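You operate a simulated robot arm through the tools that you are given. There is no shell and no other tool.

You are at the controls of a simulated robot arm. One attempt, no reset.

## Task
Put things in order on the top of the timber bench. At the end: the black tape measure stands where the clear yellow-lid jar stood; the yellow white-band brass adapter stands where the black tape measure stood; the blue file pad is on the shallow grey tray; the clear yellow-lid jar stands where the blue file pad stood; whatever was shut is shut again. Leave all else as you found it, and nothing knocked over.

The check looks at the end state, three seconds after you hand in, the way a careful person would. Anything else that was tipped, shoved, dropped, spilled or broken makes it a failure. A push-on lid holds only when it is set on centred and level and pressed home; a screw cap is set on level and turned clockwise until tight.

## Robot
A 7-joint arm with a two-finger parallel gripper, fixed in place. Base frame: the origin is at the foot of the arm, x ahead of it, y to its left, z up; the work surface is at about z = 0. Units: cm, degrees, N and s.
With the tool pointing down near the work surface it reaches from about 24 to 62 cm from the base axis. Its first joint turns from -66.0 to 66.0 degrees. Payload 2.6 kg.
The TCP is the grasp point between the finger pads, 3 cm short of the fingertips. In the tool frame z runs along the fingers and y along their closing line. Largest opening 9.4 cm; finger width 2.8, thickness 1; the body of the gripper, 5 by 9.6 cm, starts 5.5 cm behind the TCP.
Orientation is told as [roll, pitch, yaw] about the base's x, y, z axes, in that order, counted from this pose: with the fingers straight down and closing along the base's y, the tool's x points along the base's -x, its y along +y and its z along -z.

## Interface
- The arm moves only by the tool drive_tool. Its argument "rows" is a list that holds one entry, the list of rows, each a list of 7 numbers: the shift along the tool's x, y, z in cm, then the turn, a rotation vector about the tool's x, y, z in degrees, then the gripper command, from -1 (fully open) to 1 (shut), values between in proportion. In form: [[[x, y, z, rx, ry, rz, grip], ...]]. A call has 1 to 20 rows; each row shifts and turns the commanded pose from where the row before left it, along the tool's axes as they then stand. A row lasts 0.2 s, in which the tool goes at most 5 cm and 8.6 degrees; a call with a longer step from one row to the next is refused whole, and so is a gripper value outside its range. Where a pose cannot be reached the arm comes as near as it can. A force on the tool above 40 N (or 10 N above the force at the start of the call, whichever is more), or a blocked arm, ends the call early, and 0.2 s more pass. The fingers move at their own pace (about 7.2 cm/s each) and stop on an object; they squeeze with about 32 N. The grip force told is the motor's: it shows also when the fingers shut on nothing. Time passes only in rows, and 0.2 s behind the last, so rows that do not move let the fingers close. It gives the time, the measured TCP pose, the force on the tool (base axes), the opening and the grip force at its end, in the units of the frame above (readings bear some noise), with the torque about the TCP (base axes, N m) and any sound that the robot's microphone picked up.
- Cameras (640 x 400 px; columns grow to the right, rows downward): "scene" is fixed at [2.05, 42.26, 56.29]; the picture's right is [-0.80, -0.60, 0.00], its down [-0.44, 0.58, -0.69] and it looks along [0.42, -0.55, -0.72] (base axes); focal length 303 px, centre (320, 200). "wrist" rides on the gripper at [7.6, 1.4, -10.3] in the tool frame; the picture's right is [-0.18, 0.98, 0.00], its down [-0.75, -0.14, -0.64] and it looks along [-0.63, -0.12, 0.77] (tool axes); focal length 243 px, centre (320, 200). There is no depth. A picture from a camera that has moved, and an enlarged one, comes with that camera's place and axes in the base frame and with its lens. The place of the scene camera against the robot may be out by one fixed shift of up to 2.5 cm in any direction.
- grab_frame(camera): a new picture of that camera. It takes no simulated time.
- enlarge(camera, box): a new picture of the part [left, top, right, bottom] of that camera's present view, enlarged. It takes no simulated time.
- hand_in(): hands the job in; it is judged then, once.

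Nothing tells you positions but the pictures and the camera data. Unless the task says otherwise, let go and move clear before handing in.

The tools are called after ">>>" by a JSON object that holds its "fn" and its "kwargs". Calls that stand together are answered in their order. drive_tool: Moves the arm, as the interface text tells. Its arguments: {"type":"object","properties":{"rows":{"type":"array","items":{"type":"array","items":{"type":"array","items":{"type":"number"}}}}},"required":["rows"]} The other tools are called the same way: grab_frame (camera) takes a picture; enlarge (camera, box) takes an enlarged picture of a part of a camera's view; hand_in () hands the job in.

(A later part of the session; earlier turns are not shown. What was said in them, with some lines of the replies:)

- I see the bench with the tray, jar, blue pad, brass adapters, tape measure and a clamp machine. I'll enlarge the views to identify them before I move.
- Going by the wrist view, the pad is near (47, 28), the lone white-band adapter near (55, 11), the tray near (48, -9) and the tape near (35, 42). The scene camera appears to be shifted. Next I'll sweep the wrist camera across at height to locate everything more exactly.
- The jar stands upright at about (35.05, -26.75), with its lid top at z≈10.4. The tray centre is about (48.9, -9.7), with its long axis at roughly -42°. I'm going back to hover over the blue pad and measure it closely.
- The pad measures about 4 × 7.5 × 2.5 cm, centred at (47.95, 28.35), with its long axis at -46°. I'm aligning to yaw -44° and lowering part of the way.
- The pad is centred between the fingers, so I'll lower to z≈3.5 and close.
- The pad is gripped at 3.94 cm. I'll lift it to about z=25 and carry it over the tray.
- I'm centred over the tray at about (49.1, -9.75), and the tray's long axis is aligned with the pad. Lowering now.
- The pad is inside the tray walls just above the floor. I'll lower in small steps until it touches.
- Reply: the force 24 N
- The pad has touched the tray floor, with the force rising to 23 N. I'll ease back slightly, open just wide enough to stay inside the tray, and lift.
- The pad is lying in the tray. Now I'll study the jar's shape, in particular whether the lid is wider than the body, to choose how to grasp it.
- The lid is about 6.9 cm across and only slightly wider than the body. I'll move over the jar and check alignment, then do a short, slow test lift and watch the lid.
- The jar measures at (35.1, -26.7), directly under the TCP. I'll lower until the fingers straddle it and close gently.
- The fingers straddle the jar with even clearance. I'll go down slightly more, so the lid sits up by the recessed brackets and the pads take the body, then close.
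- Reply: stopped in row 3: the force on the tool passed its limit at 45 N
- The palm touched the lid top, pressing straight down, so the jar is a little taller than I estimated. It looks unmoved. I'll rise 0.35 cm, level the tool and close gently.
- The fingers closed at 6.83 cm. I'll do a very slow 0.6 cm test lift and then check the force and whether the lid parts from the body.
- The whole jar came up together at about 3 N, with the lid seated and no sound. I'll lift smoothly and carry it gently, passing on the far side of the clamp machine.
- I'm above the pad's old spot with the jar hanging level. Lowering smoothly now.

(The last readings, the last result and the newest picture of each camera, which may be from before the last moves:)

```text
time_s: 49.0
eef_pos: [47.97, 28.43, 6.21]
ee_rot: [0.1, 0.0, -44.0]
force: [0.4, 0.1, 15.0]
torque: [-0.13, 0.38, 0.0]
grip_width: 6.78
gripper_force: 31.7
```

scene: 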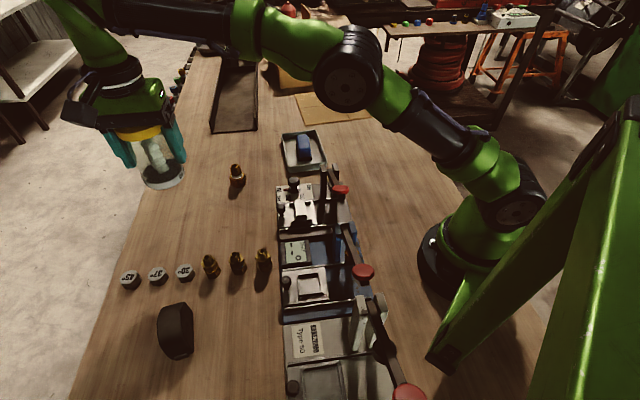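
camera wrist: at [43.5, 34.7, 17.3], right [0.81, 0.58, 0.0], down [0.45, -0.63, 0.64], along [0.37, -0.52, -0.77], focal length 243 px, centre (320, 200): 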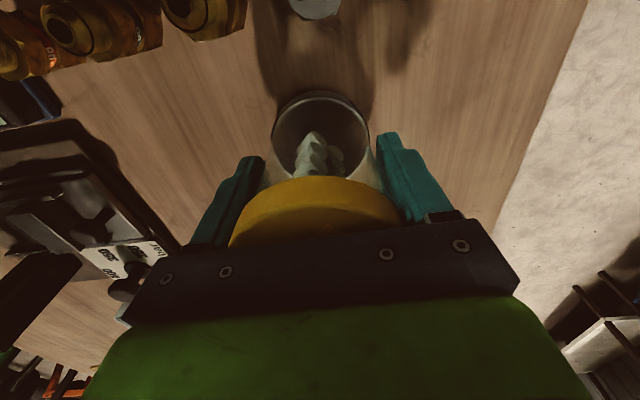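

The jar is standing on the bench. I'll release slowly and rise straight up.

>>> {"fn": "drive_tool", "kwargs": {"rows": [[[0, 0, -0.08, 0, 0, 0, 1], [0, 0, 0, 0, 0, 0, -0.46], [0, 0, 0, 0, 0, 0, -0.5], [0, 0, 0, 0, 0, 0, -0.6], [0, 0, 0, 0, 0, 0, -0.8], [0, 0, 0, 0, 0, 0, -1], [0, 0, 0, 0, 0, 0, -1], [0, 0, -0.5, 0, 0, 0, -1], [0, 0, -1.5, 0, 0, 0, -1], [0, 0, -3, 0, 0, 0, -1], [0, 0, -4, 0, 0, 0, -1], [0, 0, -4, 0, 0, 0, -1], [0, 0, -4, 0, 0, 0, -1], [0, 0, -2, 0, 0, 0, -1], [0, 0, 0, 0, 0, 0, -1]]]}}

>>> {"fn": "grab_frame", "kwargs": {"camera": "wrist"}}

>>> {"fn": "grab_frame", "kwargs": {"camera": "scene"}}

```text
time_s: 52.2
eef_pos: [48.03, 28.38, 25.32]
ee_rot: [0.0, 0.1, -43.9]
force: [0.1, 0.9, 0.3]
torque: [-0.02, -0.01, 0.02]
grip_width: 9.43
gripper_force: 0.1
```

```text
taken
camera wrist: at [43.49, 34.78, 35.4], right [0.81, 0.58, 0.0], down [0.45, -0.63, 0.64], along [0.37, -0.52, -0.77], focal length 243 px, centre (320, 200)
```

wrist: 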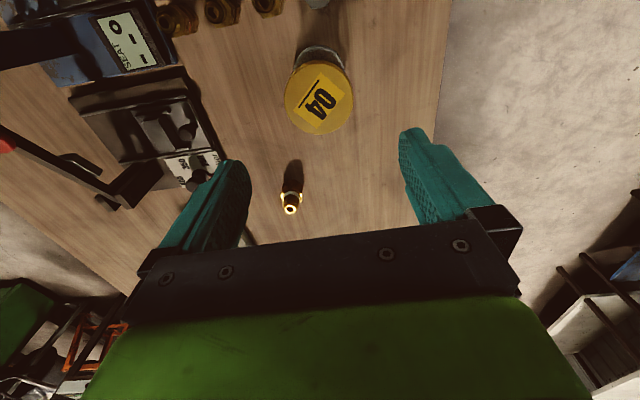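

```text
taken
```

scene: 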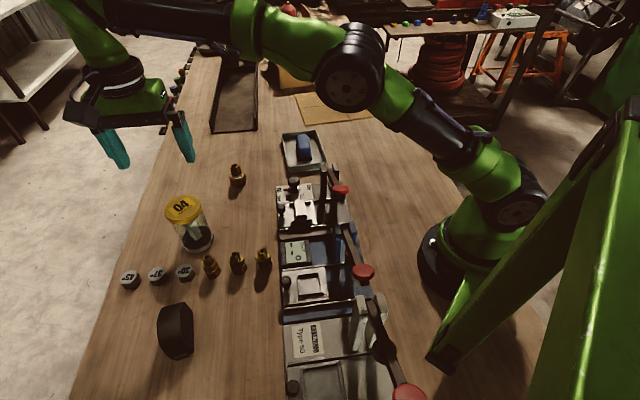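

The jar stands upright on the pad's old spot. Next I'll move over the black tape measure to measure its pose.

>>> {"fn": "drive_tool", "kwargs": {"rows": [[[3.9, 0.14, 0, 0, 0, 0, -1], [3.9, 0.14, 0, 0, 0, 0, -1], [3.9, 0.14, 0, 0, 0, 0, -1], [3.9, 0.14, 0, 0, 0, 0, -1], [3.8, 0.13, 0, 0, 0, 0, -1], [0, 0, 0, 0, 0, 0, -1], [0, 0, 0, 0, 0, 0, -1]]]}}

>>> {"fn": "grab_frame", "kwargs": {"camera": "wrist"}}

>>> {"fn": "enlarge", "kwargs": {"camera": "wrist", "box": [220, 0, 420, 150]}}

>>> {"fn": "enlarge", "kwargs": {"camera": "scene", "box": [120, 180, 280, 380]}}

```text
time_s: 53.8
eef_pos: [34.48, 42.35, 25.2]
ee_rot: [0.0, 0.1, -44.0]
force: [0.0, 0.8, -0.2]
torque: [-0.03, -0.01, -0.02]
grip_width: 9.4
gripper_force: 0.0
```

```text
taken
camera wrist: at [30.06, 48.59, 35.52], right [0.81, 0.58, 0.0], down [0.45, -0.63, 0.64], along [0.37, -0.52, -0.77], focal length 243 px, centre (320, 200)
```

wrist: 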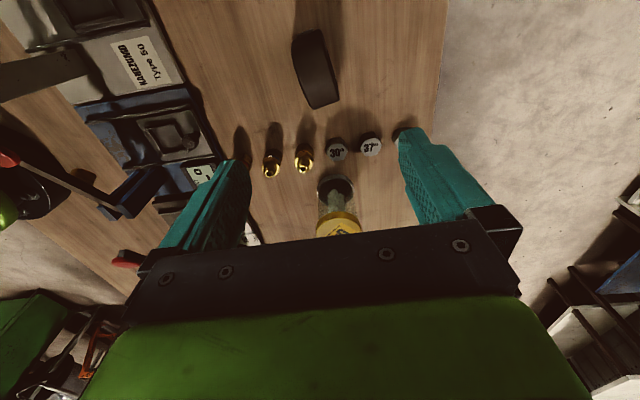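

```text
2.67 times, centred on (320, 75) of wrist
camera zoom: at [30.06, 48.59, 35.52], right [0.81, 0.58, 0.0], down [0.45, -0.63, 0.64], along [0.37, -0.52, -0.77], focal length 647 px, centre (320, 533)
```

zoom: 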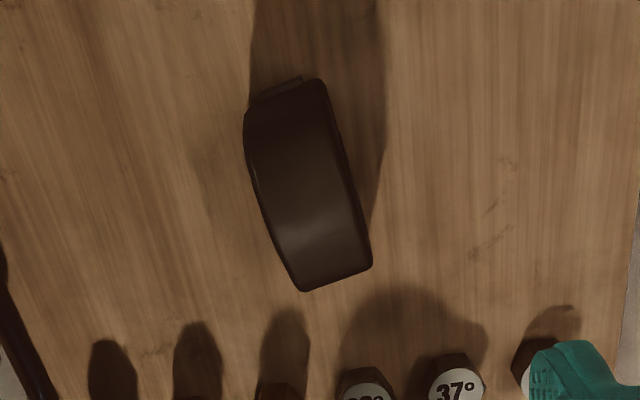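

```text
2.00 times, centred on (200, 280) of scene
camera zoom: at [2.05, 42.26, 56.29], right [-0.8, -0.6, 0.0], down [-0.44, 0.58, -0.69], along [0.42, -0.55, -0.72], focal length 606 px, centre (560, 40)
```

zoom: 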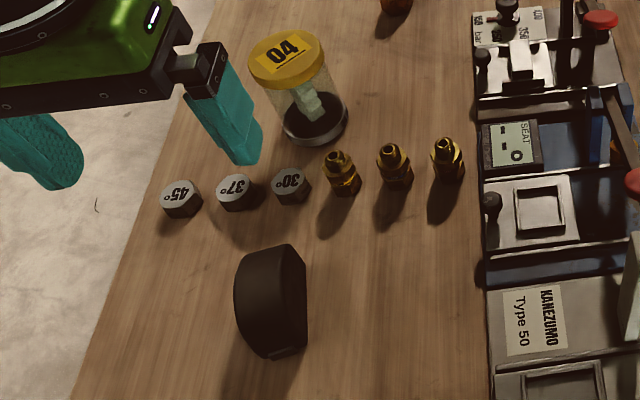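

The tape stands on its flat edge near (33.7, 42.5), with its long axis at about -37° and a thickness of about 3.5 cm. I'll rotate to match it and go lower for a better look.

>>> {"fn": "drive_tool", "kwargs": {"rows": [[[0, 0, 0, 0, 0, -7, -1], [0.62, -0.34, 0, 0, 0, 0, -1], [0, 0, 3, 0, 0, 0, -1], [0, 0, 3, 0, 0, 0, -1], [0, 0, 3, 0, 0, 0, -1], [0, 0, 0, 0, 0, 0, -1], [0, 0, 0, 0, 0, 0, -1]]]}}

>>> {"fn": "enlarge", "kwargs": {"camera": "wrist", "box": [190, 0, 450, 170]}}

>>> {"fn": "grab_frame", "kwargs": {"camera": "scene"}}

```text
time_s: 55.4
eef_pos: [33.99, 42.42, 16.09]
ee_rot: [0.0, 0.2, -37.0]
force: [0.8, -1.3, 0.1]
torque: [0.01, -0.02, 0.02]
grip_width: 9.42
gripper_force: 0.1
```

```text
2.35 times, centred on (320, 85) of wrist
camera zoom: at [28.77, 48.14, 26.29], right [0.74, 0.67, 0.0], down [0.52, -0.57, 0.64], along [0.43, -0.47, -0.77], focal length 571 px, centre (320, 471)
```

zoom: 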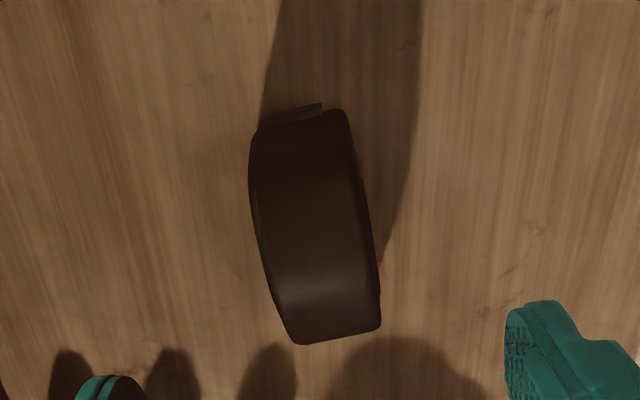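

```text
taken
```

scene: 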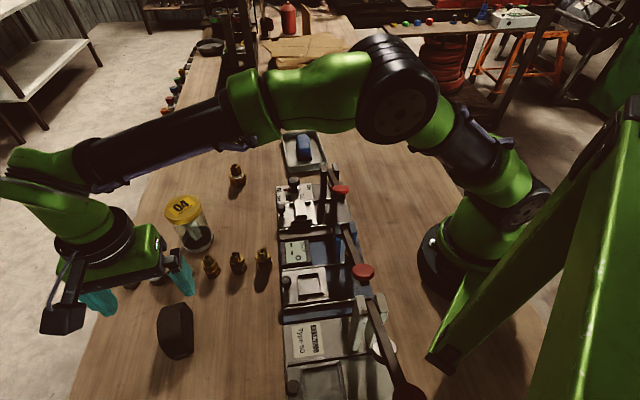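

The tape is about 7 cm long, 3.5 cm thick and 6.5 cm high, standing centred near (33.7, 42.7) with a closing angle of about 55°. I'll fine-align and lower around it, stopping partway to check.

>>> {"fn": "drive_tool", "kwargs": {"rows": [[[0, 0, 0, 0, 0, -1.5, -1], [0.35, 0.06, 0, 0, 0, 0, -1], [0, 0, 3, 0, 0, 0, -1], [0, 0, 3, 0, 0, 0, -1], [0, 0, 2, 0, 0, 0, -1], [0, 0, 0, 0, 0, 0, -1], [0, 0, 0, 0, 0, 0, -1]]]}}

>>> {"fn": "grab_frame", "kwargs": {"camera": "wrist"}}

>>> {"fn": "enlarge", "kwargs": {"camera": "scene", "box": [60, 220, 240, 380]}}

```text
time_s: 57.0
eef_pos: [33.52, 42.83, 8.17]
ee_rot: [0.0, 0.0, -35.5]
force: [0.1, -0.2, -0.1]
torque: [0.03, 0.0, -0.02]
grip_width: 9.4
gripper_force: 0.0
```

```text
taken
camera wrist: at [28.16, 48.38, 18.47], right [0.72, 0.69, 0.0], down [0.53, -0.55, 0.64], along [0.44, -0.46, -0.77], focal length 243 px, centre (320, 200)
```

wrist: 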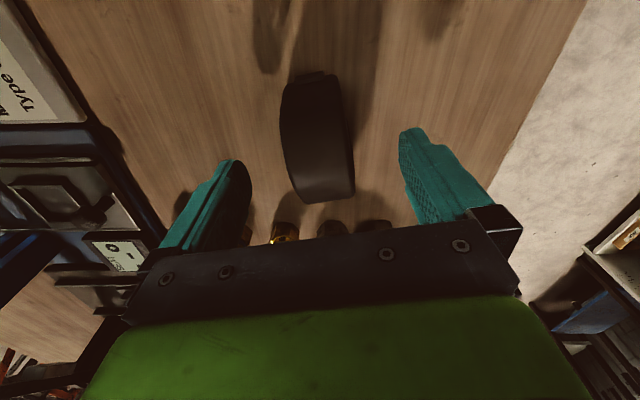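

```text
2.50 times, centred on (150, 300) of scene
camera zoom: at [2.05, 42.26, 56.29], right [-0.8, -0.6, 0.0], down [-0.44, 0.58, -0.69], along [0.42, -0.55, -0.72], focal length 758 px, centre (745, -50)
```

zoom: 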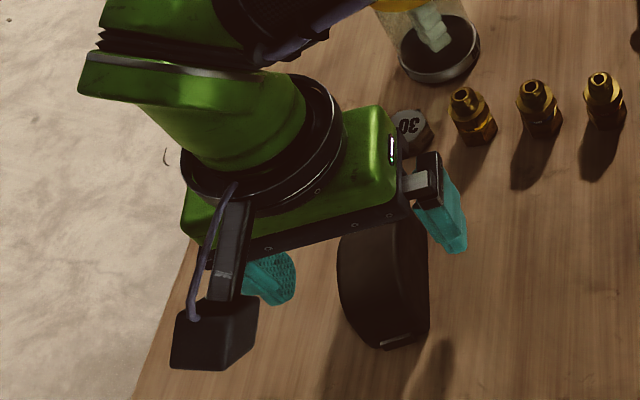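

The tape sits between the fingers with good clearance. Lowering to z≈3.7 and closing gently.

>>> {"fn": "drive_tool", "kwargs": {"rows": [[[0, 0, 1.5, 0, 0, 0, -1], [0, 0, 1.5, 0, 0, 0, -1], [0, 0, 1, 0, 0, 0, -1], [0, 0, 0.4, 0, 0, 0, -1], [0, 0, 0, 0, 0, 0, -1], [0, 0, 0, 0, 0, 0, -0.6], [0, 0, 0, 0, 0, 0, -0.3], [0, 0, 0, 0, 0, 0, 0], [0, 0, 0, 0, 0, 0, 0.15], [0, 0, 0, 0, 0, 0, 0.25], [0, 0, 0, 0, 0, 0, 0.4], [0, 0, 0, 0, 0, 0, 1], [0, 0, 0, 0, 0, 0, 1]]]}}

>>> {"fn": "grab_frame", "kwargs": {"camera": "wrist"}}

>>> {"fn": "enlarge", "kwargs": {"camera": "scene", "box": [60, 220, 240, 380]}}

```text
time_s: 59.8
eef_pos: [33.5, 42.69, 3.84]
ee_rot: [0.0, 0.2, -35.4]
force: [0.1, 0.8, 0.8]
torque: [-0.06, -0.05, -0.01]
grip_width: 4.23
gripper_force: 32.5
```

```text
taken
camera wrist: at [28.1, 48.25, 14.15], right [0.72, 0.69, 0.0], down [0.53, -0.55, 0.64], along [0.44, -0.46, -0.77], focal length 243 px, centre (320, 200)
```

wrist: 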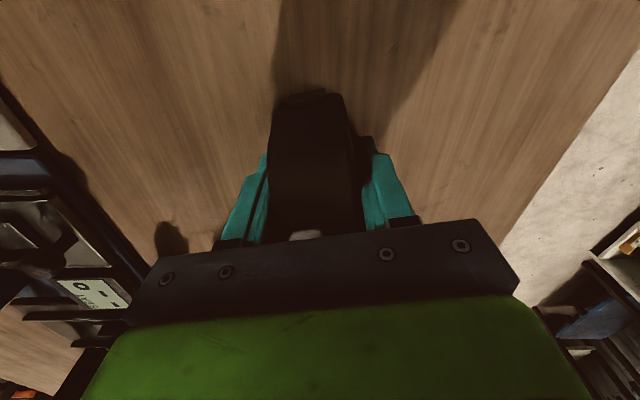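

```text
2.50 times, centred on (150, 300) of scene
camera zoom: at [2.05, 42.26, 56.29], right [-0.8, -0.6, 0.0], down [-0.44, 0.58, -0.69], along [0.42, -0.55, -0.72], focal length 758 px, centre (745, -50)
```

zoom: 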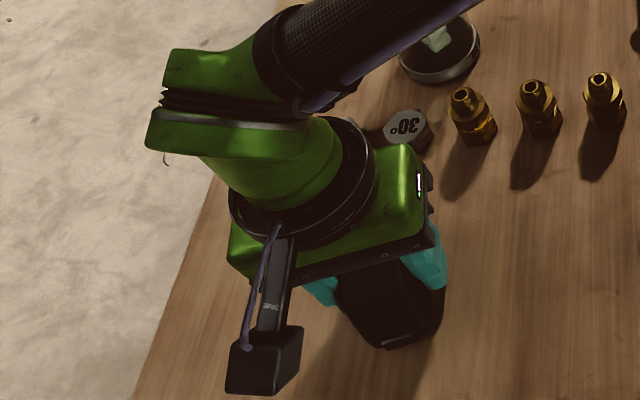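

The tape is gripped at 4.23 cm. I'll lift it smoothly and check.

>>> {"fn": "drive_tool", "kwargs": {"rows": [[[0, 0, -0.2, 0, 0, 0, 1], [0, 0, -0.5, 0, 0, 0, 1], [0, 0, -1, 0, 0, 0, 1], [0, 0, -2, 0, 0, 0, 1], [0, 0, -3, 0, 0, 0, 1], [0, 0, -3, 0, 0, 0, 1], [0, 0, -3, 0, 0, 0, 1], [0, 0, -3, 0, 0, 0, 1], [0, 0, -3, 0, 0, 0, 1], [0, 0, -2, 0, 0, 0, 1], [0, 0, -1, 0, 0, 0, 1], [0, 0, -0.5, 0, 0, 0, 1], [0, 0, 0, 0, 0, 0, 1]]]}}

>>> {"fn": "grab_frame", "kwargs": {"camera": "wrist"}}

>>> {"fn": "enlarge", "kwargs": {"camera": "scene", "box": [40, 160, 240, 320]}}

```text
time_s: 62.6
eef_pos: [33.57, 42.72, 25.98]
ee_rot: [-0.1, 0.1, -35.4]
force: [0.1, 0.0, -2.6]
torque: [-0.03, 0.01, -0.02]
grip_width: 4.2
gripper_force: 31.5
```

```text
taken
camera wrist: at [28.26, 48.33, 36.26], right [0.72, 0.69, 0.0], down [0.53, -0.55, 0.64], along [0.44, -0.46, -0.77], focal length 243 px, centre (320, 200)
```

wrist: 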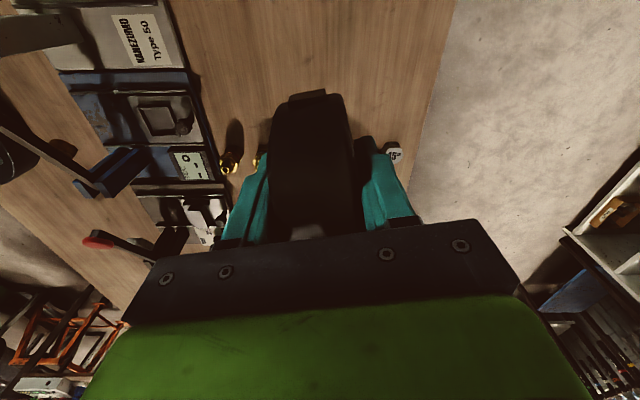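

```text
2.50 times, centred on (140, 240) of scene
camera zoom: at [2.05, 42.26, 56.29], right [-0.8, -0.6, 0.0], down [-0.44, 0.58, -0.69], along [0.42, -0.55, -0.72], focal length 758 px, centre (770, 100)
```

zoom: 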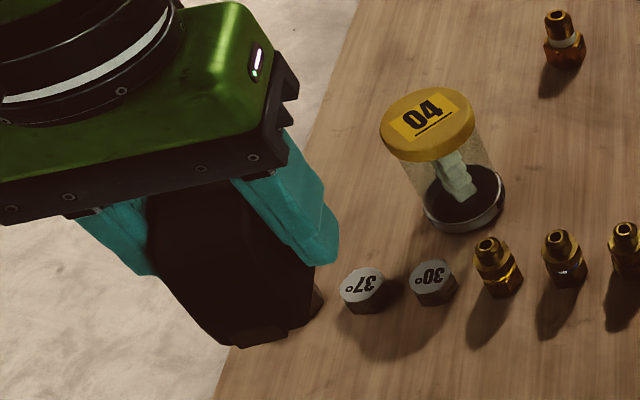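

It's held level. Carrying it around the far side of the machine toward the jar's old spot.

>>> {"fn": "drive_tool", "kwargs": {"rows": [[[-0.45, -0.22, 0, 0, 0, 0, 1], [-1.08, -0.52, 0, 0, 0, 0, 1], [-1.99, -0.95, 0, 0, 0, 0, 1], [-2.71, -1.3, 0, 0, 0, 0, 1], [-2.71, -1.3, 0, 0, 0, 0, 1], [-2.71, -1.3, 0, 0, 0, 0, 1], [-2.71, -1.3, 0, 0, 0, 0, 1], [-2.71, -1.3, 0, 0, 0, 0, 1], [-2.71, -1.3, 0, 0, 0, 0, 1], [-1.99, -0.95, 0, 0, 0, 0, 1], [-1.08, -0.52, 0, 0, 0, 0, 1], [-0.54, -0.26, 0, 0, 0, 0, 1]]]}}

>>> {"fn": "drive_tool", "kwargs": {"rows": [[[-0.35, -0.49, 0, 0, 0, 0, 1], [-0.87, -1.22, 0, 0, 0, 0, 1], [-1.45, -2.03, 0, 0, 0, 0, 1], [-1.74, -2.44, 0, 0, 0, 0, 1], [-1.74, -2.44, 0, 0, 0, 0, 1], [-1.74, -2.44, 0, 0, 0, 0, 1], [-1.74, -2.44, 0, 0, 0, 0, 1], [-1.74, -2.44, 0, 0, 0, 0, 1], [-1.74, -2.44, 0, 0, 0, 0, 1], [-1.74, -2.44, 0, 0, 0, 0, 1], [-1.45, -2.03, 0, 0, 0, 0, 1], [-0.87, -1.22, 0, 0, 0, 0, 1], [-0.35, -0.49, 0, 0, 0, 0, 1], [0, 0, 0, 0, 0, 0, 1]]]}}

```text
time_s: 65.2
eef_pos: [46.16, 19.94, 26.11]
ee_rot: [0.0, 0.1, -35.6]
force: [0.6, -0.5, -3.2]
torque: [0.01, 0.01, 0.03]
grip_width: 4.21
gripper_force: 31.5
```

```text
time_s: 68.2
eef_pos: [46.16, -10.19, 25.97]
ee_rot: [0.0, 0.1, -35.5]
force: [-0.7, 0.0, -3.0]
torque: [0.01, 0.01, 0.0]
grip_width: 4.22
gripper_force: 31.6
```

>>> {"fn": "drive_tool", "kwargs": {"rows": [[[-0.02, -0.5, 0, 0, 0, 0, 1], [-0.04, -1.2, 0, 0, 0, 0, 1], [-0.07, -2, 0, 0, 0, 0, 1], [-0.09, -2.8, 0, 0, 0, 0, 1], [-0.09, -2.8, 0, 0, 0, 0, 1], [-0.09, -2.8, 0, 0, 0, 0, 1], [-0.09, -2.8, 0, 0, 0, 0, 1], [-0.07, -2.2, 0, 0, 0, 0, 1], [-0.05, -1.5, 0, 0, 0, 0, 1], [-0.03, -0.8, 0, 0, 0, 0, 1], [-0.02, -0.47, 0, 0, 0, 0, 1], [0, 0, 0, 0, 0, 0, 1]]]}}

>>> {"fn": "drive_tool", "kwargs": {"rows": [[[0, 0, 0.4, 0, 0, 0, 1], [0, 0, 1, 0, 0, 0, 1], [0, 0, 2, 0, 0, 0, 1], [0, 0, 3, 0, 0, 0, 1], [0, 0, 3, 0, 0, 0, 1], [0, 0, 3, 0, 0, 0, 1], [0, 0, 3, 0, 0, 0, 1], [0, 0, 2.5, 0, 0, 0, 1], [0, 0, 1.5, 0, 0, 0, 1], [0, 0, 0.8, 0, 0, 0, 1], [0, 0, 0.4, 0, 0, 0, 1], [0, 0, 0, 0, 0, 0, 1], [0, 0, 0, 0, 0, 0, 1]]]}}

>>> {"fn": "enlarge", "kwargs": {"camera": "scene", "box": [310, 60, 450, 170]}}

>>> {"fn": "grab_frame", "kwargs": {"camera": "wrist"}}

```text
time_s: 70.8
eef_pos: [35.02, -26.86, 25.86]
ee_rot: [0.0, 0.0, -35.6]
force: [-0.3, 0.7, -2.5]
torque: [-0.03, 0.05, 0.0]
grip_width: 4.23
gripper_force: 31.7
```

```text
time_s: 73.6
eef_pos: [35.15, -26.65, 5.37]
ee_rot: [0.0, 0.1, -35.5]
force: [0.2, 0.3, -2.4]
torque: [-0.02, 0.0, -0.01]
grip_width: 4.21
gripper_force: 32.9
```

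```text
3.64 times, centred on (380, 115) of scene
camera zoom: at [2.05, 42.26, 56.29], right [-0.8, -0.6, 0.0], down [-0.44, 0.58, -0.69], along [0.42, -0.55, -0.72], focal length 1102 px, centre (102, 509)
```

zoom: 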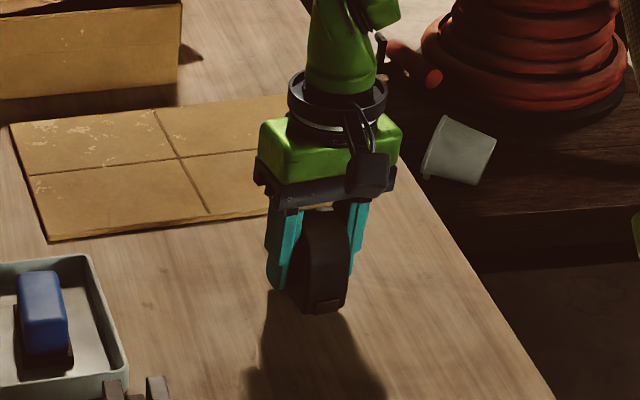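

```text
taken
camera wrist: at [29.75, -21.15, 15.63], right [0.72, 0.69, 0.0], down [0.53, -0.55, 0.64], along [0.44, -0.46, -0.77], focal length 243 px, centre (320, 200)
```

wrist: 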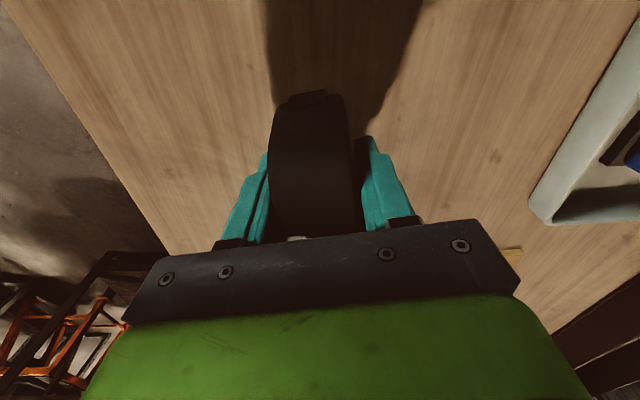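

>>> {"fn": "drive_tool", "kwargs": {"rows": [[[0, 0, 0.5, 0, 0, 0, 1], [0, 0, 0.4, 0, 0, 0, 1], [0, 0, 0.3, 0, 0, 0, 1], [0, 0, 0.1, 0, 0, 0, 1], [0, 0, 0, 0, 0, 0, 1]]]}}

>>> {"fn": "drive_tool", "kwargs": {"rows": [[[0, 0, 0.12, 0, 0, 0, 1], [0, 0, 0, 0, 0, 0, 1]]]}}

>>> {"fn": "drive_tool", "kwargs": {"rows": [[[0, 0, 0.1, 0, 0, 0, 1], [0, 0, 0, 0, 0, 0, 1]]]}}

```text
time_s: 74.8
eef_pos: [35.06, -26.77, 4.06]
ee_rot: [0.0, 0.0, -35.6]
force: [0.5, -0.2, -2.3]
torque: [-0.01, 0.04, 0.02]
grip_width: 4.21
gripper_force: 32.2
```

```text
time_s: 75.4
eef_pos: [35.04, -26.75, 3.95]
ee_rot: [-0.1, 0.1, -35.5]
force: [0.5, -0.4, -2.5]
torque: [-0.01, -0.02, 0.03]
grip_width: 4.2
gripper_force: 31.8
```

```text
time_s: 76.0
eef_pos: [35.12, -26.74, 4.0]
ee_rot: [-0.1, 0.1, -35.5]
force: [-2.9, 2.9, 9.7]
torque: [-0.01, 0.16, -0.01]
grip_width: 4.23
gripper_force: 32.7
```

>>> {"fn": "drive_tool", "kwargs": {"rows": [[[0, 0, 0.08, 0, 0, 0, 1], [0, 0, 0, 0, 0, 0, 1]]]}}

>>> {"fn": "drive_tool", "kwargs": {"rows": [[[0, 0, -0.06, 0, 0, 0, 1], [0, 0, 0, 0, 0, 0, 0.08], [0, 0, 0, 0, 0, 0, 0], [0, 0, 0, 0, 0, 0, -0.15], [0, 0, 0, 0, 0, 0, -0.4], [0, 0, 0, 0, 0, 0, -0.8], [0, 0, 0, 0, 0, 0, -1], [0, 0, 0, 0, 0, 0, -1], [0, 0, -0.5, 0, 0, 0, -1], [0, 0, -1.5, 0, 0, 0, -1], [0, 0, -3, 0, 0, 0, -1], [0, 0, -4, 0, 0, 0, -1], [0, 0, -4, 0, 0, 0, -1], [0, 0, -4, 0, 0, 0, -1], [0, 0, -4, 0, 0, 0, -1], [0, 0, 0, 0, 0, 0, -1]]]}}

>>> {"fn": "enlarge", "kwargs": {"camera": "scene", "box": [310, 60, 450, 170]}}

>>> {"fn": "grab_frame", "kwargs": {"camera": "wrist"}}

```text
time_s: 76.6
eef_pos: [35.26, -26.89, 3.84]
ee_rot: [-0.1, 0.0, -35.5]
force: [-8.7, 6.6, 26.4]
torque: [0.01, 0.14, -0.04]
grip_width: 4.23
gripper_force: 31.6
```

```text
time_s: 80.0
eef_pos: [35.01, -27.02, 24.73]
ee_rot: [0.0, 0.1, -35.5]
force: [-0.6, 0.3, -1.0]
torque: [-0.01, 0.0, 0.0]
grip_width: 9.4
gripper_force: 0.1
```

```text
3.64 times, centred on (380, 115) of scene
camera zoom: at [2.05, 42.26, 56.29], right [-0.8, -0.6, 0.0], down [-0.44, 0.58, -0.69], along [0.42, -0.55, -0.72], focal length 1102 px, centre (102, 509)
```

zoom: 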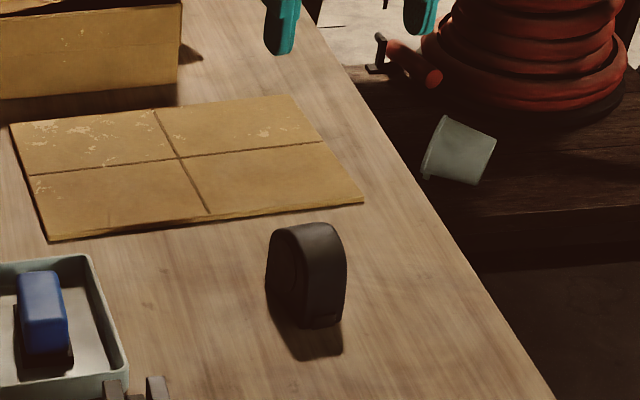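

```text
taken
camera wrist: at [29.74, -21.38, 35.0], right [0.72, 0.69, 0.0], down [0.53, -0.55, 0.64], along [0.44, -0.46, -0.77], focal length 243 px, centre (320, 200)
```

wrist: 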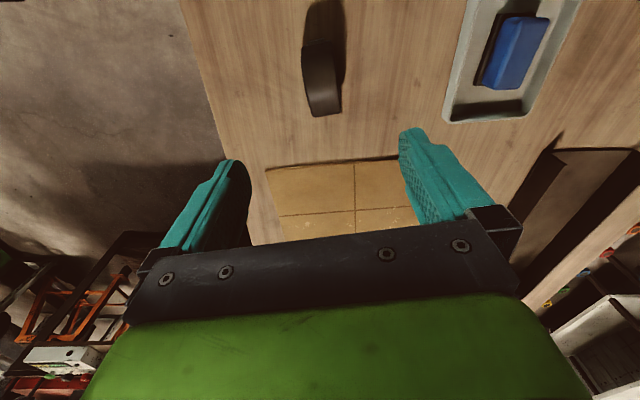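

The tape stands upright on the jar's old spot. Next I'll go over the lone white-band adapter to measure it.

>>> {"fn": "drive_tool", "kwargs": {"rows": [[[0.61, 4.57, 0, 0, 0, 0, -1], [0.61, 4.57, 0, 0, 0, 0, -1], [0.61, 4.57, 0, 0, 0, 0, -1], [0.61, 4.57, 0, 0, 0, 0, -1], [0.61, 4.57, 0, 0, 0, 0, -1], [0.61, 4.57, 0, 0, 0, 0, -1], [0.61, 4.57, 0, 0, 0, 0, -1], [0.61, 4.57, 0, 0, 0, 0, -1], [0.61, 4.57, 0, 0, 0, 0, -1], [0, 0, 4, 0, 0, 0, -1], [0, 0, 3, 0, 0, 0, -1], [0, 0, 0, 0, 0, 0, -1], [0, 0, 0, 0, 0, 0, -1]]]}}

>>> {"fn": "grab_frame", "kwargs": {"camera": "wrist"}}

>>> {"fn": "enlarge", "kwargs": {"camera": "wrist", "box": [250, 20, 410, 150]}}

>>> {"fn": "grab_frame", "kwargs": {"camera": "scene"}}

```text
time_s: 82.8
eef_pos: [54.39, 9.95, 17.59]
ee_rot: [-0.1, 0.1, -35.4]
force: [0.5, -1.4, 0.8]
torque: [0.03, 0.03, 0.01]
grip_width: 9.4
gripper_force: 0.0
```

```text
taken
camera wrist: at [49.1, 15.61, 28.03], right [0.72, 0.69, 0.0], down [0.53, -0.55, 0.64], along [0.44, -0.46, -0.77], focal length 243 px, centre (320, 200)
```

wrist: 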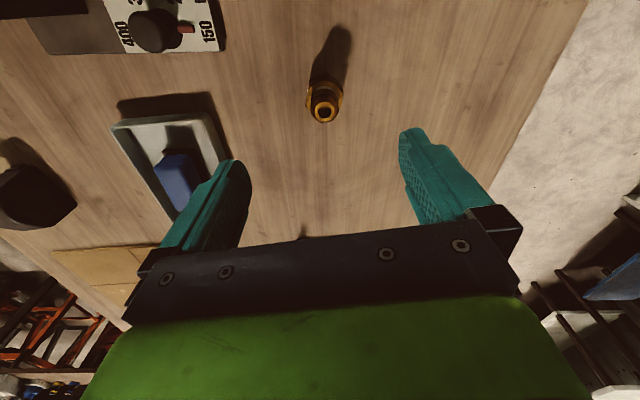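

```text
3.08 times, centred on (330, 85) of wrist
camera zoom: at [49.1, 15.61, 28.03], right [0.72, 0.69, 0.0], down [0.53, -0.55, 0.64], along [0.44, -0.46, -0.77], focal length 746 px, centre (289, 554)
```

zoom: 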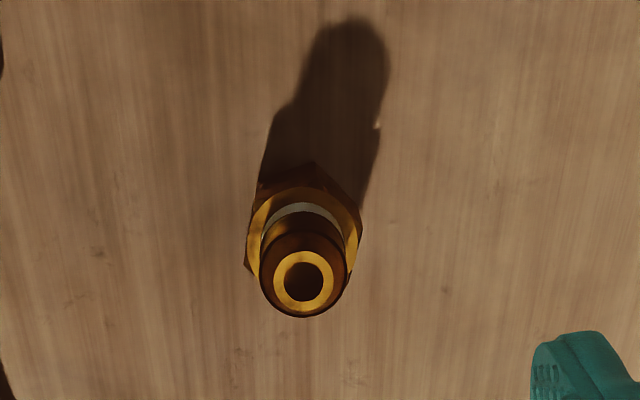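

```text
taken
```

scene: 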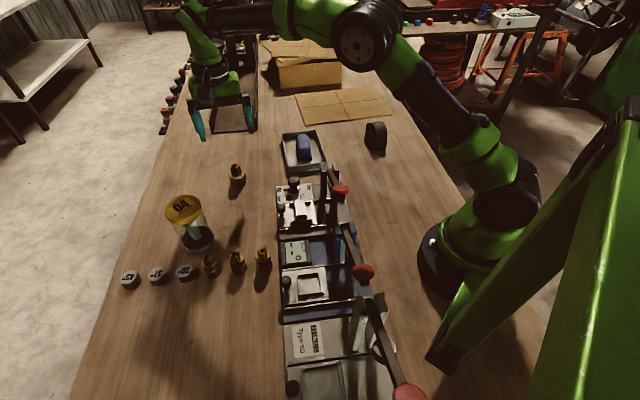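

The adapter's axis is at about (55.0, 10.05), with hex flat normals at about 33°. I'll rotate to yaw -56.5° so the fingers close on flats, and lower partway.

>>> {"fn": "drive_tool", "kwargs": {"rows": [[[0, 0, 0, 0, 0, 7, -1], [0, 0, 0, 0, 0, 7, -1], [0, 0, 0, 0, 0, 7, -1], [-0.25, 0.55, 0, 0, 0, 0, -1], [0, 0, 3, 0, 0, 0, -1], [0, 0, 3, 0, 0, 0, -1], [0, 0, 2, 0, 0, 0, -1], [0, 0, 0, 0, 0, 0, -1], [0, 0, 0, 0, 0, 0, -1]]]}}

>>> {"fn": "grab_frame", "kwargs": {"camera": "wrist"}}

>>> {"fn": "enlarge", "kwargs": {"camera": "wrist", "box": [220, 30, 420, 180]}}

```text
time_s: 84.8
eef_pos: [55.06, 10.07, 9.76]
ee_rot: [0.0, 0.0, -56.5]
force: [0.0, 0.4, 0.3]
torque: [-0.02, 0.02, -0.04]
grip_width: 9.39
gripper_force: 0.1
```

```text
taken
camera wrist: at [51.97, 17.22, 20.07], right [0.92, 0.39, 0.0], down [0.3, -0.71, 0.64], along [0.25, -0.59, -0.77], focal length 243 px, centre (320, 200)
```

wrist: 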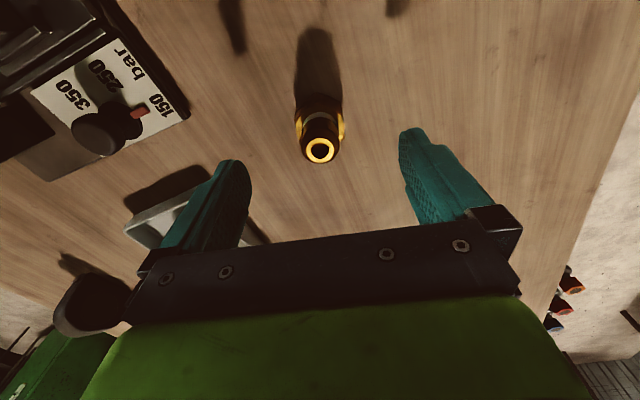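

```text
2.67 times, centred on (320, 105) of wrist
camera zoom: at [51.97, 17.22, 20.07], right [0.92, 0.39, 0.0], down [0.3, -0.71, 0.64], along [0.25, -0.59, -0.77], focal length 647 px, centre (320, 453)
```

zoom: 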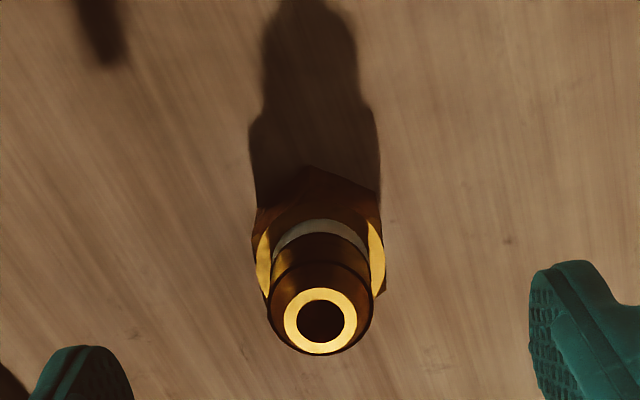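

The hex flats face the fingers and the adapter is centred. Lowering to z≈3.4 and closing gently.

>>> {"fn": "drive_tool", "kwargs": {"rows": [[[0.06, -0.08, 2.5, 0, 0, 0, -1], [0, 0, 2.3, 0, 0, 0, -1], [0, 0, 1.1, 0, 0, 0, -1], [0, 0, 0.4, 0, 0, 0, -1], [0, 0, 0, 0, 0, 0, -1], [0, 0, 0, 0, 0, 0, -0.5], [0, 0, 0, 0, 0, 0, -0.2], [0, 0, 0, 0, 0, 0, 0], [0, 0, 0, 0, 0, 0, 0.15], [0, 0, 0, 0, 0, 0, 0.25], [0, 0, 0, 0, 0, 0, 0.35], [0, 0, 0, 0, 0, 0, 0.6], [0, 0, 0, 0, 0, 0, 1], [0, 0, 0, 0, 0, 0, 1]]]}}

>>> {"fn": "grab_frame", "kwargs": {"camera": "wrist"}}

>>> {"fn": "enlarge", "kwargs": {"camera": "scene", "box": [170, 100, 310, 220]}}

```text
time_s: 87.8
eef_pos: [54.86, 10.08, 3.36]
ee_rot: [0.0, 0.1, -56.5]
force: [-0.4, -0.7, 1.4]
torque: [-0.06, 0.02, -0.02]
grip_width: 3.59
gripper_force: 31.9
```

```text
taken
camera wrist: at [52.01, 17.25, 13.68], right [0.92, 0.39, 0.0], down [0.3, -0.71, 0.64], along [0.25, -0.59, -0.77], focal length 243 px, centre (320, 200)
```

wrist: 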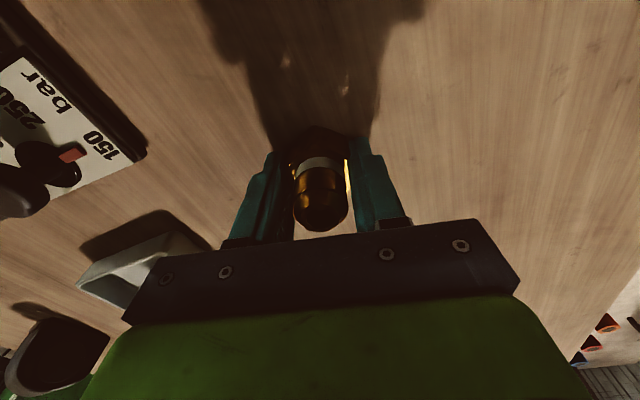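

```text
3.33 times, centred on (240, 160) of scene
camera zoom: at [2.05, 42.26, 56.29], right [-0.8, -0.6, 0.0], down [-0.44, 0.58, -0.69], along [0.42, -0.55, -0.72], focal length 1010 px, centre (587, 333)
```

zoom: 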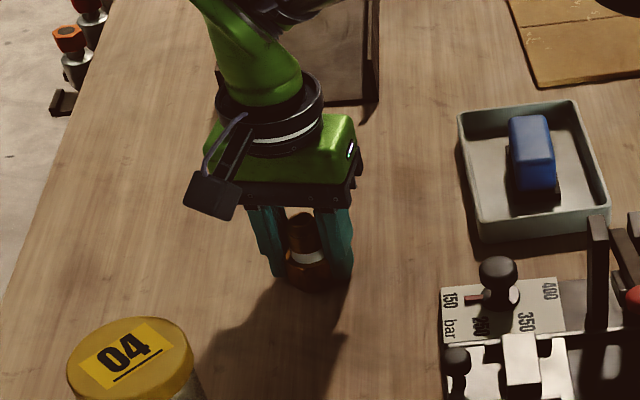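

Gripped on the flats at 3.59 cm. Lifting smoothly.

>>> {"fn": "drive_tool", "kwargs": {"rows": [[[0, 0, -0.3, 0, 0, 0, 1], [0, 0, -0.8, 0, 0, 0, 1], [0, 0, -1.5, 0, 0, 0, 1], [0, 0, -2.5, 0, 0, 0, 1], [0, 0, -3, 0, 0, 0, 1], [0, 0, -3, 0, 0, 0, 1], [0, 0, -3, 0, 0, 0, 1], [0, 0, -3, 0, 0, 0, 1], [0, 0, -2, 0, 0, 0, 1], [0, 0, -1, 0, 0, 0, 1], [0, 0, -0.5, 0, 0, 0, 1], [0, 0, 0, 0, 0, 0, 1]]]}}

>>> {"fn": "grab_frame", "kwargs": {"camera": "wrist"}}

```text
time_s: 90.4
eef_pos: [54.98, 9.85, 24.25]
ee_rot: [-0.1, 0.1, -56.5]
force: [1.1, 0.3, -2.6]
torque: [0.0, -0.01, 0.01]
grip_width: 3.6
gripper_force: 31.9
```

```text
taken
camera wrist: at [52.02, 17.07, 34.47], right [0.92, 0.39, 0.0], down [0.3, -0.71, 0.64], along [0.25, -0.59, -0.77], focal length 243 px, centre (320, 200)
```

wrist: 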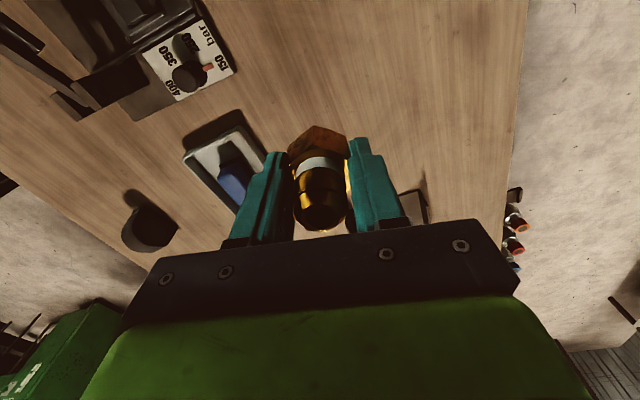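

>>> {"fn": "drive_tool", "kwargs": {"rows": [[[0.5, 0, 0, 0, 0, 0, 1], [1.2, 0, 0, 0, 0, 0, 1], [2.2, 0.03, 0, 0, 0, 0, 1], [3, 0.03, 0, 0, 0, 0, 1], [3, 0.03, 0, 0, 0, 0, 1], [3, 0.03, 0, 0, 0, 0, 1], [3, 0.03, 0, 0, 0, 0, 1], [3, 0.03, 0, 0, 0, 0, 1], [3, 0.03, 0, 0, 0, 0, 1], [3, 0.03, 0, 0, 0, 0, 1], [3, 0.03, 0, 0, 0, 0, 1], [3, 0.04, 0, 0, 0, 0, 1], [3, 0, 0, 0, 0, 0, 1], [2.2, 0, 0, 0, 0, 0, 1], [1.5, 0, 0, 0, 0, 0, 1], [0.9, 0, 0, 0, 0, 0, 1], [0.57, 0, 0, 0, 0, 0, 1], [0, 0, 0, 0, 0, 0, 1]]]}}

>>> {"fn": "grab_frame", "kwargs": {"camera": "wrist"}}

>>> {"fn": "grab_frame", "kwargs": {"camera": "scene"}}

```text
time_s: 94.2
eef_pos: [33.71, 42.71, 24.34]
ee_rot: [0.0, 0.2, -56.5]
force: [-0.7, -0.5, -2.0]
torque: [0.0, 0.0, -0.02]
grip_width: 3.63
gripper_force: 31.9
```

```text
taken
camera wrist: at [30.7, 49.92, 34.55], right [0.92, 0.39, 0.0], down [0.3, -0.71, 0.64], along [0.25, -0.59, -0.77], focal length 243 px, centre (320, 200)
```

wrist: 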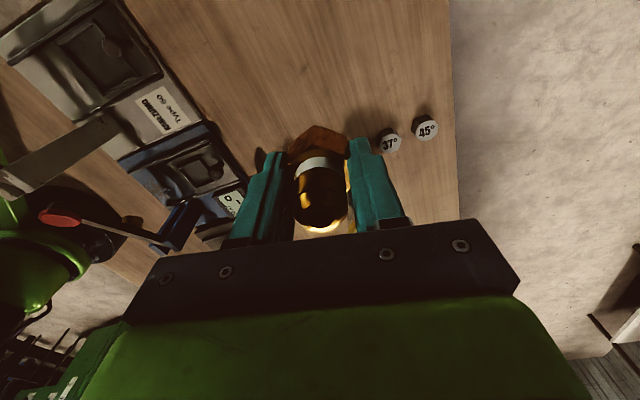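

```text
taken
```

scene: 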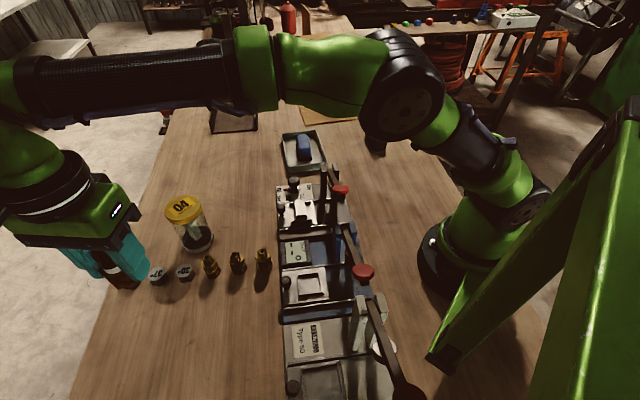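

I'm above the tape's old spot with the adapter upright in the grip. Lowering.

>>> {"fn": "drive_tool", "kwargs": {"rows": [[[0, 0, 0.4, 0, 0, 0, 1], [0, 0, 1, 0, 0, 0, 1], [0, 0, 2, 0, 0, 0, 1], [0, 0, 3, 0, 0, 0, 1], [0, 0, 3, 0, 0, 0, 1], [0, 0, 3, 0, 0, 0, 1], [0, 0, 3, 0, 0, 0, 1], [0, 0, 2, 0, 0, 0, 1], [0, 0, 1.4, 0, 0, 0, 1], [0, 0, 0.8, 0, 0, 0, 1], [0, 0, 0.4, 0, 0, 0, 1], [0, 0, 0.2, 0, 0, 0, 1], [0, 0, 0, 0, 0, 0, 1], [0, 0, 0, 0, 0, 0, 1]]]}}

>>> {"fn": "drive_tool", "kwargs": {"rows": [[[0, 0, 0.2, 0, 0, 0, 1], [0, 0, 0.15, 0, 0, 0, 1], [0, 0, 0.1, 0, 0, 0, 1], [0, 0, 0, 0, 0, 0, 1]]]}}

>>> {"fn": "grab_frame", "kwargs": {"camera": "wrist"}}

```text
time_s: 97.2
eef_pos: [33.73, 42.63, 4.0]
ee_rot: [-0.1, 0.0, -56.5]
force: [-0.3, -0.3, -2.1]
torque: [0.02, -0.01, -0.03]
grip_width: 3.58
gripper_force: 32.2
```

```text
time_s: 98.2
eef_pos: [33.59, 42.7, 3.57]
ee_rot: [0.0, 0.1, -56.5]
force: [-0.4, -0.5, -2.3]
torque: [-0.01, 0.01, -0.03]
grip_width: 3.59
gripper_force: 32.0
```

```text
taken
camera wrist: at [30.68, 49.88, 13.78], right [0.92, 0.39, 0.0], down [0.3, -0.71, 0.64], along [0.25, -0.59, -0.77], focal length 243 px, centre (320, 200)
```

wrist: 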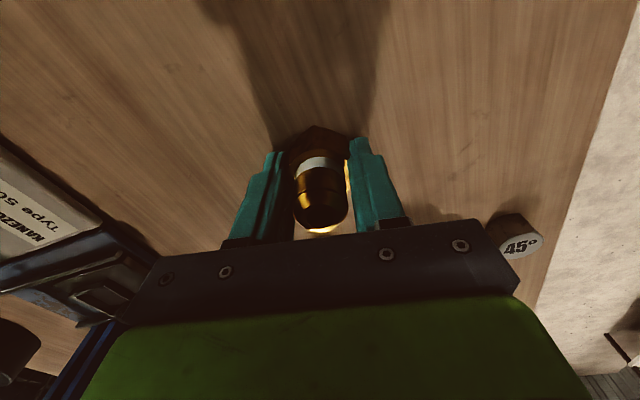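

>>> {"fn": "drive_tool", "kwargs": {"rows": [[[0, 0, 0.12, 0, 0, 0, 1], [0, 0, 0, 0, 0, 0, 1]]]}}

>>> {"fn": "drive_tool", "kwargs": {"rows": [[[0, 0, 0.08, 0, 0, 0, 1], [0, 0, 0, 0, 0, 0, 1]]]}}

```text
time_s: 98.8
eef_pos: [33.58, 42.71, 3.54]
ee_rot: [0.1, 0.2, -56.5]
force: [-0.4, 0.1, -2.2]
torque: [0.03, 0.0, -0.01]
grip_width: 3.55
gripper_force: 31.6
```

```text
time_s: 99.4
eef_pos: [33.65, 42.78, 3.49]
ee_rot: [0.1, 0.1, -56.5]
force: [-1.5, -2.9, 5.4]
torque: [-0.15, 0.03, -0.01]
grip_width: 3.59
gripper_force: 31.5
```

>>> {"fn": "drive_tool", "kwargs": {"rows": [[[0, 0, 0.07, 0, 0, 0, 1], [0, 0, 0, 0, 0, 0, 1]]]}}

>>> {"fn": "drive_tool", "kwargs": {"rows": [[[0, 0, -0.05, 0, 0, 0, 1], [0, 0, 0, 0, 0, 0, 0.22], [0, 0, 0, 0, 0, 0, 0.15], [0, 0, 0, 0, 0, 0, 0], [0, 0, 0, 0, 0, 0, -0.3], [0, 0, 0, 0, 0, 0, -0.6], [0, 0, 0, 0, 0, 0, -0.6], [0, 0, -0.5, 0, 0, 0, -0.6], [0, 0, -1.5, 0, 0, 0, -0.6], [0, 0, -3, 0, 0, 0, -0.6], [0, 0, -4, 0, 0, 0, -0.6], [0, 0, -4, 0, 0, 0, -1], [0, 0, -4, 0, 0, 0, -1], [0, 0, -4, 0, 0, 0, -1], [0, 0, 0, 0, 0, 0, -1]]]}}

>>> {"fn": "grab_frame", "kwargs": {"camera": "wrist"}}

>>> {"fn": "grab_frame", "kwargs": {"camera": "scene"}}

```text
time_s: 100.0
eef_pos: [33.62, 42.88, 3.37]
ee_rot: [0.1, 0.1, -56.5]
force: [-2.2, -7.8, 17.4]
torque: [-0.37, 0.22, 0.05]
grip_width: 3.56
gripper_force: 31.4
```

```text
time_s: 103.2
eef_pos: [33.65, 42.56, 24.36]
ee_rot: [0.1, 0.0, -56.5]
force: [0.2, -0.4, 0.1]
torque: [0.04, -0.01, 0.02]
grip_width: 9.42
gripper_force: 0.1
```

```text
taken
camera wrist: at [30.66, 49.81, 34.57], right [0.92, 0.39, 0.0], down [0.3, -0.71, 0.64], along [0.25, -0.59, -0.77], focal length 243 px, centre (320, 200)
```

wrist: 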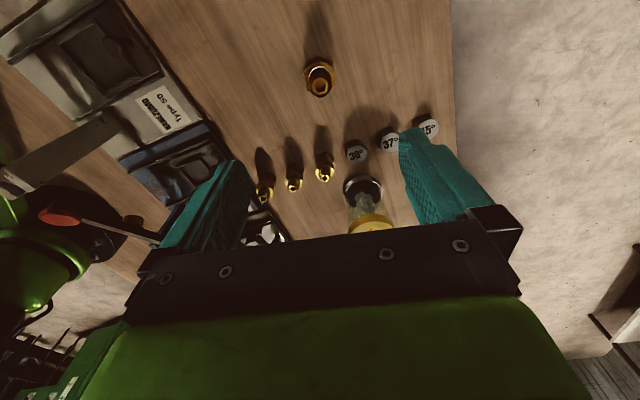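

```text
taken
```

scene: 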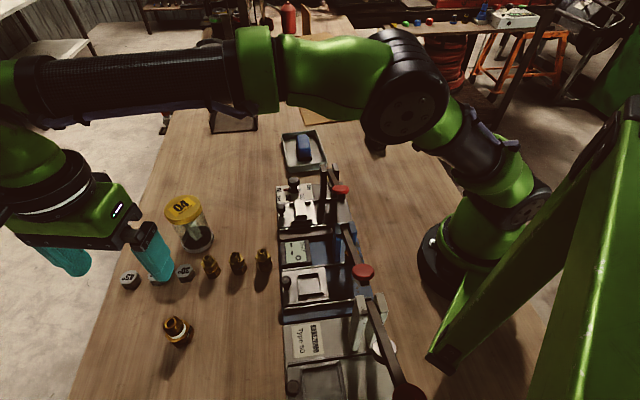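

All four items look placed. I'll move the arm up and clear for a last full inspection.

>>> {"fn": "drive_tool", "kwargs": {"rows": [[[0, 0, -3, 0, 0, 0, -1], [0, 0, -3, 0, 0, 0, -1], [-3.9, -1.78, 0, 0, 0, 0, -1], [-3.9, -1.78, 0, 0, 0, 0, -1], [-3.9, -1.78, 0, 0, 0, 0, -1], [-3.9, -1.78, 0, 0, 0, 0, -1], [-3.9, -1.78, 0, 0, 0, 0, -1], [-3.9, -1.78, 0, 0, 0, 0, -1], [-3.9, -1.78, 0, 0, 0, 0, -1], [-3.9, -1.78, 0, 0, 0, 0, -1], [-3.9, -1.78, 0, 0, 0, 0, -1], [0, 0, 0, 0, 0, 0, -1], [0, 0, 0, 0, 0, 0, -1]]]}}

>>> {"fn": "grab_frame", "kwargs": {"camera": "scene"}}

>>> {"fn": "enlarge", "kwargs": {"camera": "scene", "box": [100, 190, 300, 370]}}

>>> {"fn": "enlarge", "kwargs": {"camera": "scene", "box": [250, 90, 430, 220]}}

>>> {"fn": "grab_frame", "kwargs": {"camera": "wrist"}}

```text
time_s: 106.0
eef_pos: [39.92, 4.68, 30.29]
ee_rot: [0.0, 0.2, -56.5]
force: [0.3, 0.3, 0.6]
torque: [0.02, 0.02, -0.02]
grip_width: 9.4
gripper_force: 0.1
```

```text
taken
```

scene: 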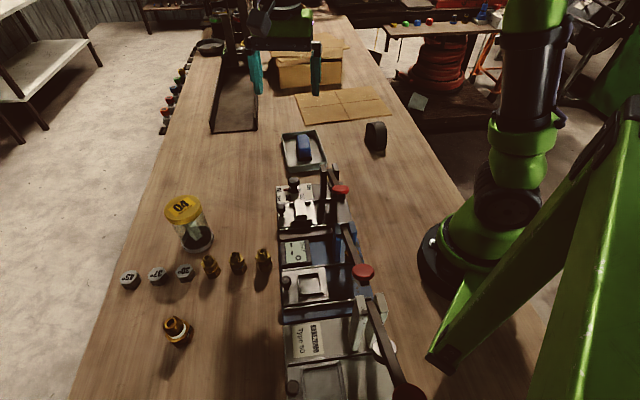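

```text
2.22 times, centred on (200, 280) of scene
camera zoom: at [2.05, 42.26, 56.29], right [-0.8, -0.6, 0.0], down [-0.44, 0.58, -0.69], along [0.42, -0.55, -0.72], focal length 674 px, centre (587, 22)
```

zoom: 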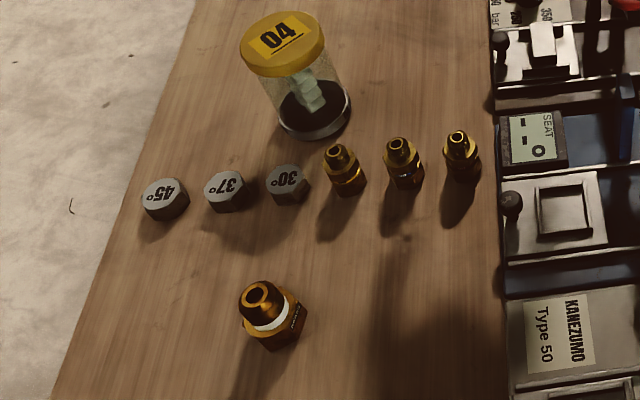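

```text
3.08 times, centred on (340, 155) of scene
camera zoom: at [2.05, 42.26, 56.29], right [-0.8, -0.6, 0.0], down [-0.44, 0.58, -0.69], along [0.42, -0.55, -0.72], focal length 932 px, centre (258, 338)
```

zoom: 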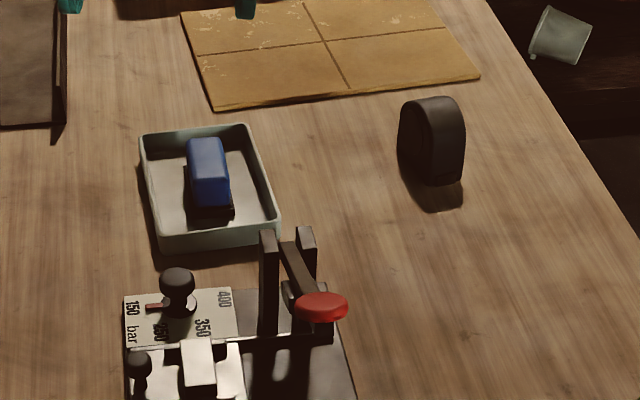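

```text
taken
camera wrist: at [36.83, 11.92, 40.55], right [0.92, 0.39, 0.0], down [0.3, -0.71, 0.64], along [0.25, -0.59, -0.77], focal length 243 px, centre (320, 200)
```

wrist: 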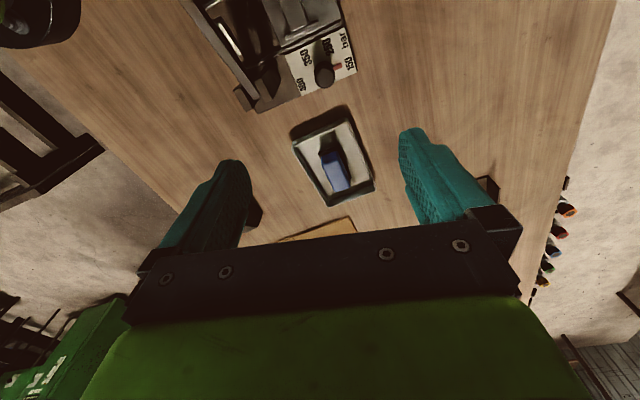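

Everything checks out: the tape stands where the jar was, the adapter stands where the tape was, the pad lies in the tray, and the jar stands with its lid shut where the pad was. Nothing else has moved and the arm is clear, so I'm handing in.

>>> {"fn": "hand_in", "kwargs": {}}

```text
The job is handed in.
```

The job is handed in, and everything looked right in the final camera check. No result came back from the hand-in.

- **Black tape measure:** it stands upright where the jar stood.
- **White-band brass adapter:** it stands upright where the tape measure stood.
- **Blue file pad:** it lies flat in the grey tray.
- **Yellow-lid jar:** it stands where the pad stood, with its lid still on. The gripper's palm pressed the lid once, at about 45 N, while I lowered onto it. The lid stayed seated, and the jar came up in one piece when lifted.

The caps, the other adapters, the tray and the clamp machine look as I found them. The arm is open and clear.
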